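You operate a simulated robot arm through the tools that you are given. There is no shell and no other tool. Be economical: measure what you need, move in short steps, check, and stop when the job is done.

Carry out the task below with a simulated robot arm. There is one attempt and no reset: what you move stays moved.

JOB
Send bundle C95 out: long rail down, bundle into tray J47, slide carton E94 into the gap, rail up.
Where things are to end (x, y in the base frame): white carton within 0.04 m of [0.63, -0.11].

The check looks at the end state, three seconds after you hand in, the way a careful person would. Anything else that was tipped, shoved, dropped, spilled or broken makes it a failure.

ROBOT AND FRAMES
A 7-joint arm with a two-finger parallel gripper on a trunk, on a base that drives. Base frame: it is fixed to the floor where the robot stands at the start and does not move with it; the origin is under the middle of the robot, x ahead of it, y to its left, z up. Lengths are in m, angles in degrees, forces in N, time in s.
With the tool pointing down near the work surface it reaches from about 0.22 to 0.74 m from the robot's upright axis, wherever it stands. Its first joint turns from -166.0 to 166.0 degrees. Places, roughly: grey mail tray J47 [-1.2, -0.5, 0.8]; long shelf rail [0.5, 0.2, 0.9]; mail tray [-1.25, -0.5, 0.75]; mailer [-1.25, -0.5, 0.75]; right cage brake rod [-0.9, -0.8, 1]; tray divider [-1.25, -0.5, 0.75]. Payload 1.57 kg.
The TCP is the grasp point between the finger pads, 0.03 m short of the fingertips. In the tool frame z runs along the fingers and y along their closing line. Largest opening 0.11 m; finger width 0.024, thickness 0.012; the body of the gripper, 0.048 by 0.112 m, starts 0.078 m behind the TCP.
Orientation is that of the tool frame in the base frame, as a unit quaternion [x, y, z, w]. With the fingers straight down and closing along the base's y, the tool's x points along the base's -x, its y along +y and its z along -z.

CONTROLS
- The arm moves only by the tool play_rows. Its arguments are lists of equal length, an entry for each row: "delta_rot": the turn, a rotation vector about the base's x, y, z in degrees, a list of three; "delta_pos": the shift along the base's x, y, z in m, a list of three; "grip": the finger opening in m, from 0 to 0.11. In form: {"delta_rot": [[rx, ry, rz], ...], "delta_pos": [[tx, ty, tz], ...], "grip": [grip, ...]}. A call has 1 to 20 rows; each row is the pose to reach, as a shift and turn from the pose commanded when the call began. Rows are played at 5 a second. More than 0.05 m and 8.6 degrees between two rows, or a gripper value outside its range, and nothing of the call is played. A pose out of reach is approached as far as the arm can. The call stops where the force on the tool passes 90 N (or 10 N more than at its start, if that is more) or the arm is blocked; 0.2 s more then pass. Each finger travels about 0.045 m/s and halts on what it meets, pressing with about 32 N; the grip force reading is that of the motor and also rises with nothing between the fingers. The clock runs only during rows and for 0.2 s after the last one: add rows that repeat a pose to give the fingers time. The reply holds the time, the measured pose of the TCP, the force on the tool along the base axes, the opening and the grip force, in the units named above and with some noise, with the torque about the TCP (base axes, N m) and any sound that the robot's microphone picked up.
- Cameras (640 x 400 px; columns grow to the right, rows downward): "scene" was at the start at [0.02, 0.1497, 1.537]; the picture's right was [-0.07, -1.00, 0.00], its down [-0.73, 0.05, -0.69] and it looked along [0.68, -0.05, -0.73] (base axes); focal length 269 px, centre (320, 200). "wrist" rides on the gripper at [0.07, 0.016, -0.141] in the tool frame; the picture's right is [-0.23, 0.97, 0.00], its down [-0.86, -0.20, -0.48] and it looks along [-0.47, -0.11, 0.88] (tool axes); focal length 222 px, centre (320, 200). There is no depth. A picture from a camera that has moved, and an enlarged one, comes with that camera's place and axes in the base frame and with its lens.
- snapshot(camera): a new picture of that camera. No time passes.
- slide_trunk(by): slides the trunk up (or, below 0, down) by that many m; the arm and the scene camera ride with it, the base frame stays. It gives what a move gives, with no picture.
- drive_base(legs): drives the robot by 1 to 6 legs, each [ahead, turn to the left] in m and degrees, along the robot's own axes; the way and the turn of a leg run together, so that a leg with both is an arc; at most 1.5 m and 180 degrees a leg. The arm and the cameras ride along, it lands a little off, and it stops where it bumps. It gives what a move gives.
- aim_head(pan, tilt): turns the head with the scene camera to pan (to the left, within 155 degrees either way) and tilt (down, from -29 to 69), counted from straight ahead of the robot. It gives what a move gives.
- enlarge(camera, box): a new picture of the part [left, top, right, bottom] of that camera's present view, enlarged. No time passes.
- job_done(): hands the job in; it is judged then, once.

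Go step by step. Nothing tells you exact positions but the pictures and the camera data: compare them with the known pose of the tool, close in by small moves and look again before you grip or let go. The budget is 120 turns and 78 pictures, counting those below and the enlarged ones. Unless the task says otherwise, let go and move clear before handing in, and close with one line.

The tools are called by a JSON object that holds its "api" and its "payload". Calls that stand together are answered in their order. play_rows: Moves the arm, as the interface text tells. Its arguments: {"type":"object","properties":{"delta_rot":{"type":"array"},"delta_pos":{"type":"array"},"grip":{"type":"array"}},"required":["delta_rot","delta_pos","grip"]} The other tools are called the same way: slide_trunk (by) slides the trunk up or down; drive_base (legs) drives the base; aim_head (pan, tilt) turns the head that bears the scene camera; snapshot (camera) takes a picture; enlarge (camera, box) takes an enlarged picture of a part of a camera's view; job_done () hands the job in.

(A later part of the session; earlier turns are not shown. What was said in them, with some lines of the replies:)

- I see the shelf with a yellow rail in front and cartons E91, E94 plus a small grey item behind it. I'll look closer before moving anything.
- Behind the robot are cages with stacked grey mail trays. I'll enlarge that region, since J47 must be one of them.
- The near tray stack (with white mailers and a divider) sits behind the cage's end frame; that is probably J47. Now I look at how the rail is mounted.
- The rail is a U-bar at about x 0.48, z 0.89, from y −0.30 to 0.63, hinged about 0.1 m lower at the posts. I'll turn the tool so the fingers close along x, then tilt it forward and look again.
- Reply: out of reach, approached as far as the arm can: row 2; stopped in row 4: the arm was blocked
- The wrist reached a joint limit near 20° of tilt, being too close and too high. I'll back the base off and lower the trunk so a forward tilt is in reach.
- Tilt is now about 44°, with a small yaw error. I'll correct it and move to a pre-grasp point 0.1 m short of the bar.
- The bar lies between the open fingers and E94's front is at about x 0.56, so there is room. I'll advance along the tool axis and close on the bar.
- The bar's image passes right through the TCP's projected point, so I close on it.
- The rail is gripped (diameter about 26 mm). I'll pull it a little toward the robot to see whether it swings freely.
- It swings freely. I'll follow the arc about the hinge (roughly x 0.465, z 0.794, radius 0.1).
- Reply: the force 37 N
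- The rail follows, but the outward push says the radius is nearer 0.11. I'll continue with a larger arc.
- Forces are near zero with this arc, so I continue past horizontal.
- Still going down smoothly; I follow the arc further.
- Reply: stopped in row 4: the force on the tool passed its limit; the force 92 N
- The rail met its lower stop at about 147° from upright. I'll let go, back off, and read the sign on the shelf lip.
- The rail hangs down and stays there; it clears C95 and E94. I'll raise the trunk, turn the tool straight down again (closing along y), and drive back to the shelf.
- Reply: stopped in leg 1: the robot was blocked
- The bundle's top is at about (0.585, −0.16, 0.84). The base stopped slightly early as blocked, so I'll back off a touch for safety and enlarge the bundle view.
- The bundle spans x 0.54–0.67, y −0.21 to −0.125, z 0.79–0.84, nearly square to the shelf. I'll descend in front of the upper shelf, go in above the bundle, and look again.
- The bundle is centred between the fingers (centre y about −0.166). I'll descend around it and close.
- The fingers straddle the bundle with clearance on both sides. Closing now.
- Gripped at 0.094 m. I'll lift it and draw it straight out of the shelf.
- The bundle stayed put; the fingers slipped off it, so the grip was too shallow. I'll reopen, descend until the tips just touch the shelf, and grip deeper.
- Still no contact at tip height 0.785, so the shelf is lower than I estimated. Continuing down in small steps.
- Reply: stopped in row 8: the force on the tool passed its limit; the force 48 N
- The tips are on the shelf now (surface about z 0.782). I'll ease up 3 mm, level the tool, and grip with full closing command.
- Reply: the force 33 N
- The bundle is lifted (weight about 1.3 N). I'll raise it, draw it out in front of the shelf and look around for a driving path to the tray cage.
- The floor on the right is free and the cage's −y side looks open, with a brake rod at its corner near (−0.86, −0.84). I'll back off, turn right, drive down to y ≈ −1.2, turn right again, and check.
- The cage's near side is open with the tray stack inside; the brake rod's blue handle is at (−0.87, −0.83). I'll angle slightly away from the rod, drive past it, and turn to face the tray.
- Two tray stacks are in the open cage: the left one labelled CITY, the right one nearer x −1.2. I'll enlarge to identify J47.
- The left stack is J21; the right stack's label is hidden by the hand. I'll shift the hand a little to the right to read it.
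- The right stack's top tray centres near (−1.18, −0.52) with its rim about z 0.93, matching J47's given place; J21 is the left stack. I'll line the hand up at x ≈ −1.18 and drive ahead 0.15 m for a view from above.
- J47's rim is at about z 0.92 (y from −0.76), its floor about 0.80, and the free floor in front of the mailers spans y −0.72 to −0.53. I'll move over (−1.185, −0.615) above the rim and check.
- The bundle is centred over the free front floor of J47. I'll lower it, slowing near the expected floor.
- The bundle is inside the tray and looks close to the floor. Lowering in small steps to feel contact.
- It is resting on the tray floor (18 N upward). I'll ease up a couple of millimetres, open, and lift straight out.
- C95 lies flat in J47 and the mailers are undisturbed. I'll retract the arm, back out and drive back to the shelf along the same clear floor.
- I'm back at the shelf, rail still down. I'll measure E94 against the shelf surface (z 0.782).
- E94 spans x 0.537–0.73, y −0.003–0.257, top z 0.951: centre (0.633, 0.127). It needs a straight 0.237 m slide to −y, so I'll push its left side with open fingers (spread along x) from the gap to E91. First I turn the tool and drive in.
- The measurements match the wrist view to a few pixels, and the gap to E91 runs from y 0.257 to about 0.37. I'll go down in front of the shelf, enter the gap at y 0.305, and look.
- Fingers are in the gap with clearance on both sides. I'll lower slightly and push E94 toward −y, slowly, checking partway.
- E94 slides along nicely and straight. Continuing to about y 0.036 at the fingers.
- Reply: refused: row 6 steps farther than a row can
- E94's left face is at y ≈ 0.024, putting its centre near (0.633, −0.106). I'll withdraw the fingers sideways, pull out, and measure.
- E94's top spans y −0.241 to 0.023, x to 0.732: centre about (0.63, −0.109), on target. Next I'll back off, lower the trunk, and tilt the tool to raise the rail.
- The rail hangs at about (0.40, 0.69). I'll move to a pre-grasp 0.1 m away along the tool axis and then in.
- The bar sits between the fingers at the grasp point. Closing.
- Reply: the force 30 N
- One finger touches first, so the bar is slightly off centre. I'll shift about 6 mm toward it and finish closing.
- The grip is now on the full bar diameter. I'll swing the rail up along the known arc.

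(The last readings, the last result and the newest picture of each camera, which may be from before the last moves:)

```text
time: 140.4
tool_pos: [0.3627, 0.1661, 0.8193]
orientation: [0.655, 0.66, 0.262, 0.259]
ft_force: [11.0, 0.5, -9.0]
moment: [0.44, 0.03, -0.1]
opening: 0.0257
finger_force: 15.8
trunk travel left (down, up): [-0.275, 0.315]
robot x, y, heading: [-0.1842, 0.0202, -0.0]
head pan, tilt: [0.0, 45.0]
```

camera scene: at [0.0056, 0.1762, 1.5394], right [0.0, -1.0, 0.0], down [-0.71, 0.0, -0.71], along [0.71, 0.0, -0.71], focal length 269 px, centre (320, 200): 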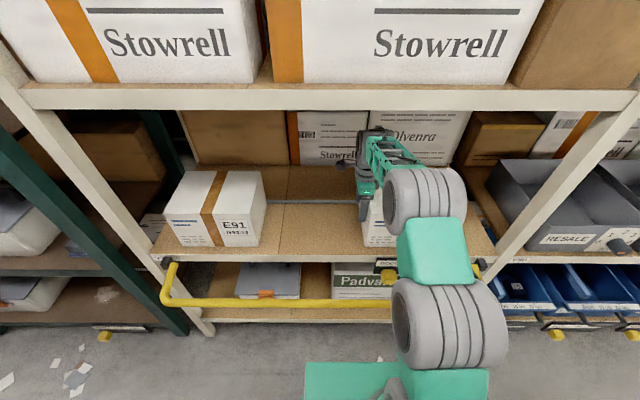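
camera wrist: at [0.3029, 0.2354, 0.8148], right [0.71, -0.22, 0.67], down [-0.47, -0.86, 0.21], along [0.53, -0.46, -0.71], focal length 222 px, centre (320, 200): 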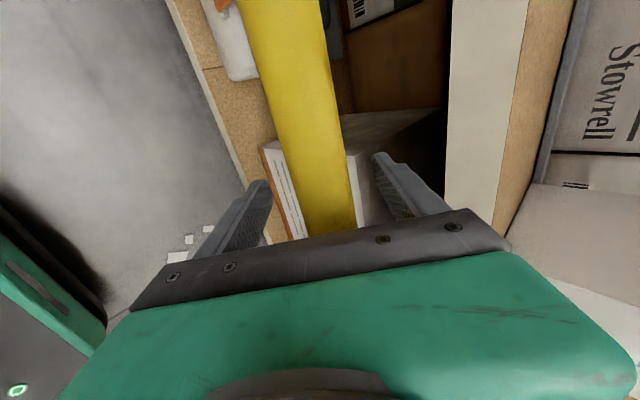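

{"api": "play_rows", "payload": {"delta_rot": [[0, 0, 0], [0, 0, 0], [0, 0, 0], [0, 0, 0], [0, 0, 0], [0, 0, 0], [0, 0, 0]], "delta_pos": [[0.008, 0, 0.017], [0.019, 0, 0.033], [0.032, 0, 0.046], [0.048, 0, 0.057], [0.065, 0, 0.065], [0.084, 0, 0.07], [0.1, 0, 0.072]], "grip": [0.01, 0.01, 0.01, 0.01, 0.01, 0.01, 0.01]}}

{"api": "play_rows", "payload": {"delta_rot": [[0, 0, 0], [0, 0, 0], [0, 0, 0], [0, 0, 0], [0, 0, 0]], "delta_pos": [[0.004, 0, 0], [0.008, 0, 0], [0.012, 0, 0], [0.015, 0, 0], [0.018, 0, 0]], "grip": [0.01, 0.01, 0.01, 0.01, 0.01]}}

```text
time: 142.0
tool_pos: [0.4619, 0.1643, 0.8957]
orientation: [0.655, 0.658, 0.263, 0.261]
ft_force: [-0.6, -5.2, -2.2]
moment: [0.03, 0.34, -0.79]
opening: 0.0257
finger_force: 36.8
trunk travel left (down, up): [-0.275, 0.315]
robot x, y, heading: [-0.1805, 0.021, -0.1]
head pan, tilt: [0.0, 45.0]
```

```text
time: 143.2
tool_pos: [0.4792, 0.1686, 0.8911]
orientation: [0.654, 0.662, 0.261, 0.258]
ft_force: [-32.9, -3.7, -5.5]
moment: [-0.04, 0.43, -0.38]
opening: 0.0339
finger_force: 13.8
trunk travel left (down, up): [-0.275, 0.315]
robot x, y, heading: [-0.1818, 0.0212, 0.0]
head pan, tilt: [0.0, 45.0]
```

The rail has met its upper stop (33 N back-push). I'll open and withdraw along the tool axis, then check it stays up.

{"api": "play_rows", "payload": {"delta_rot": [[0, 0, 0], [0, 0, 0], [0, 0, 0], [0, 0, 0], [0, 0, 0], [0, 0, 0], [0, 0, 0], [0, 0, 0], [0, 0, 0]], "delta_pos": [[-0.003, 0, 0.001], [-0.003, 0, 0.001], [-0.003, 0, 0.001], [-0.003, 0, 0.001], [-0.003, 0, 0.001], [-0.03, 0, 0.028], [-0.06, 0, 0.058], [-0.09, 0, 0.088], [-0.12, 0, 0.1]], "grip": [0.04, 0.055, 0.07, 0.085, 0.085, 0.085, 0.085, 0.085, 0.085]}}

{"api": "drive_base", "payload": {"legs": [[-0.12, 0]]}}

{"api": "slide_trunk", "payload": {"by": 0.2}}

{"api": "aim_head", "payload": {"pan": 0, "tilt": 38}}

{"api": "snapshot", "payload": {"camera": "scene"}}

{"api": "snapshot", "payload": {"camera": "wrist"}}

```text
time: 145.2
tool_pos: [0.3612, 0.1656, 0.9946]
orientation: [0.655, 0.659, 0.263, 0.259]
ft_force: [0.9, 0.7, 0.6]
moment: [-0.01, 0.03, 0.0]
opening: 0.085
finger_force: 0.1
trunk travel left (down, up): [-0.275, 0.315]
robot x, y, heading: [-0.1822, 0.0198, 0.0]
head pan, tilt: [0.0, 45.0]
```

```text
time: 146.4
tool_pos: [0.2418, 0.1676, 0.9938]
orientation: [0.655, 0.659, 0.263, 0.261]
ft_force: [0.7, 0.1, 0.5]
moment: [-0.02, 0.0, -0.02]
opening: 0.085
finger_force: 0.0
trunk travel left (down, up): [-0.275, 0.315]
robot x, y, heading: [-0.3033, 0.021, 0.1]
head pan, tilt: [0.0, 45.0]
```

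```text
time: 148.6
tool_pos: [0.242, 0.1672, 1.1946]
orientation: [0.655, 0.658, 0.263, 0.261]
ft_force: [-0.7, -0.4, 0.8]
moment: [-0.01, -0.01, 0.0]
opening: 0.0851
finger_force: 0.0
trunk travel left (down, up): [-0.475, 0.115]
robot x, y, heading: [-0.2991, 0.0243, -0.1]
head pan, tilt: [0.0, 45.0]
```

```text
time: 149.2
tool_pos: [0.2413, 0.1673, 1.1943]
orientation: [0.655, 0.659, 0.263, 0.26]
ft_force: [0.5, -0.4, 0.2]
moment: [0.0, 0.04, -0.01]
opening: 0.0848
finger_force: 0.1
trunk travel left (down, up): [-0.475, 0.115]
robot x, y, heading: [-0.298, 0.0207, -0.0]
head pan, tilt: [0.0, 38.0]
```

```text
17 pictures are left
camera scene: at [-0.2746, 0.1761, 1.5496], right [0.0, -1.0, 0.0], down [-0.62, 0.0, -0.79], along [0.79, 0.0, -0.62], focal length 269 px, centre (320, 200)
```

scene: 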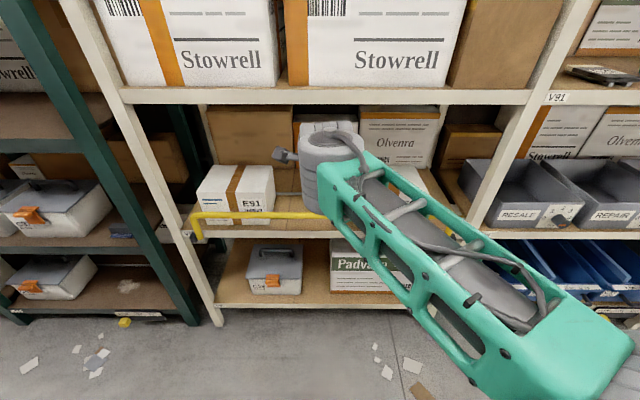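

```text
16 pictures are left
camera wrist: at [0.1564, 0.2362, 1.3098], right [0.71, -0.22, 0.67], down [-0.47, -0.86, 0.21], along [0.53, -0.46, -0.71], focal length 222 px, centre (320, 200)
```

wrist: 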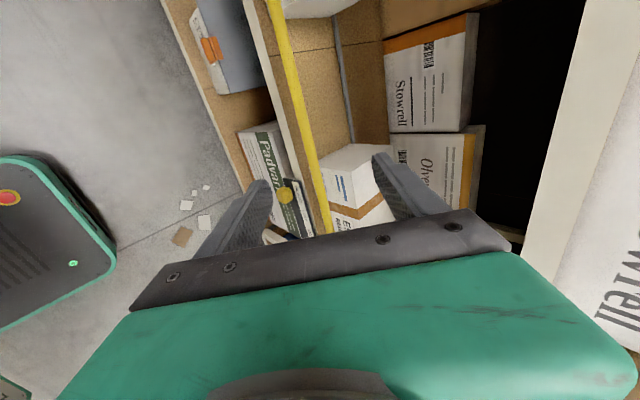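

The rail is back up at its original place and stays there. I'll take one last look at the tray stack from here for the J47 label and the bundle.

{"api": "aim_head", "payload": {"pan": -150, "tilt": 35}}

{"api": "enlarge", "payload": {"camera": "scene", "box": [180, 100, 440, 262]}}

```text
time: 151.6
tool_pos: [0.2413, 0.1682, 1.1943]
orientation: [0.655, 0.659, 0.264, 0.26]
ft_force: [-1.0, 0.3, -0.2]
moment: [-0.02, -0.02, -0.01]
opening: 0.0849
finger_force: 0.0
trunk travel left (down, up): [-0.475, 0.115]
robot x, y, heading: [-0.3028, 0.0188, 0.0]
head pan, tilt: [-150.0, 35.0]
```

```text
2.46 times, centred on (310, 181) of scene
camera zoom: at [-0.4372, 0.1324, 1.5542], right [-0.5, 0.87, 0.0], down [0.5, 0.29, -0.82], along [-0.71, -0.41, -0.57], focal length 661 px, centre (345, 247)
```

zoom: 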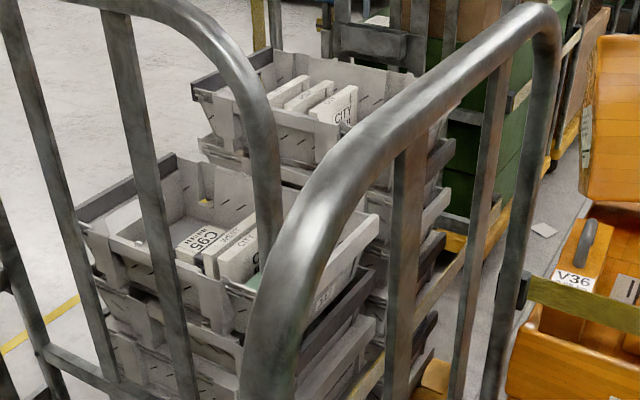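

{"api": "enlarge", "payload": {"camera": "scene", "box": [270, 190, 350, 240]}}

```text
8.00 times, centred on (310, 215) of scene
camera zoom: at [-0.4372, 0.1324, 1.5542], right [-0.5, 0.87, 0.0], down [0.5, 0.29, -0.82], along [-0.71, -0.41, -0.57], focal length 2148 px, centre (400, 80)
```

zoom: 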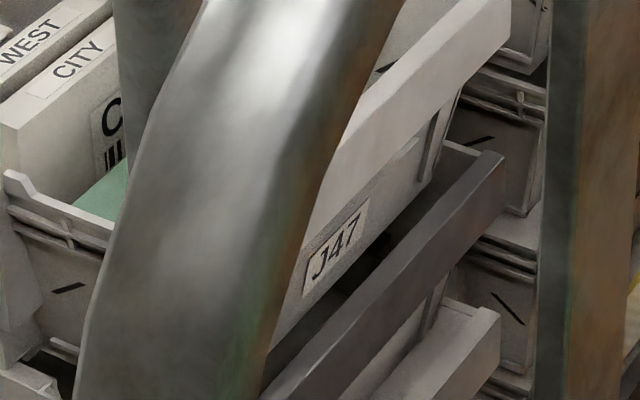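

The label on the tray end reads J47 and C95 lies in it. The carton is on target, the rail is up and the arm is clear, so I'm handing in.

{"api": "job_done", "payload": {}}

```text
The job is handed in.
```

Bundle C95 is in tray J47, carton E94 is in the gap at about (0.63, −0.11), the long rail is back up, and the job is handed in.
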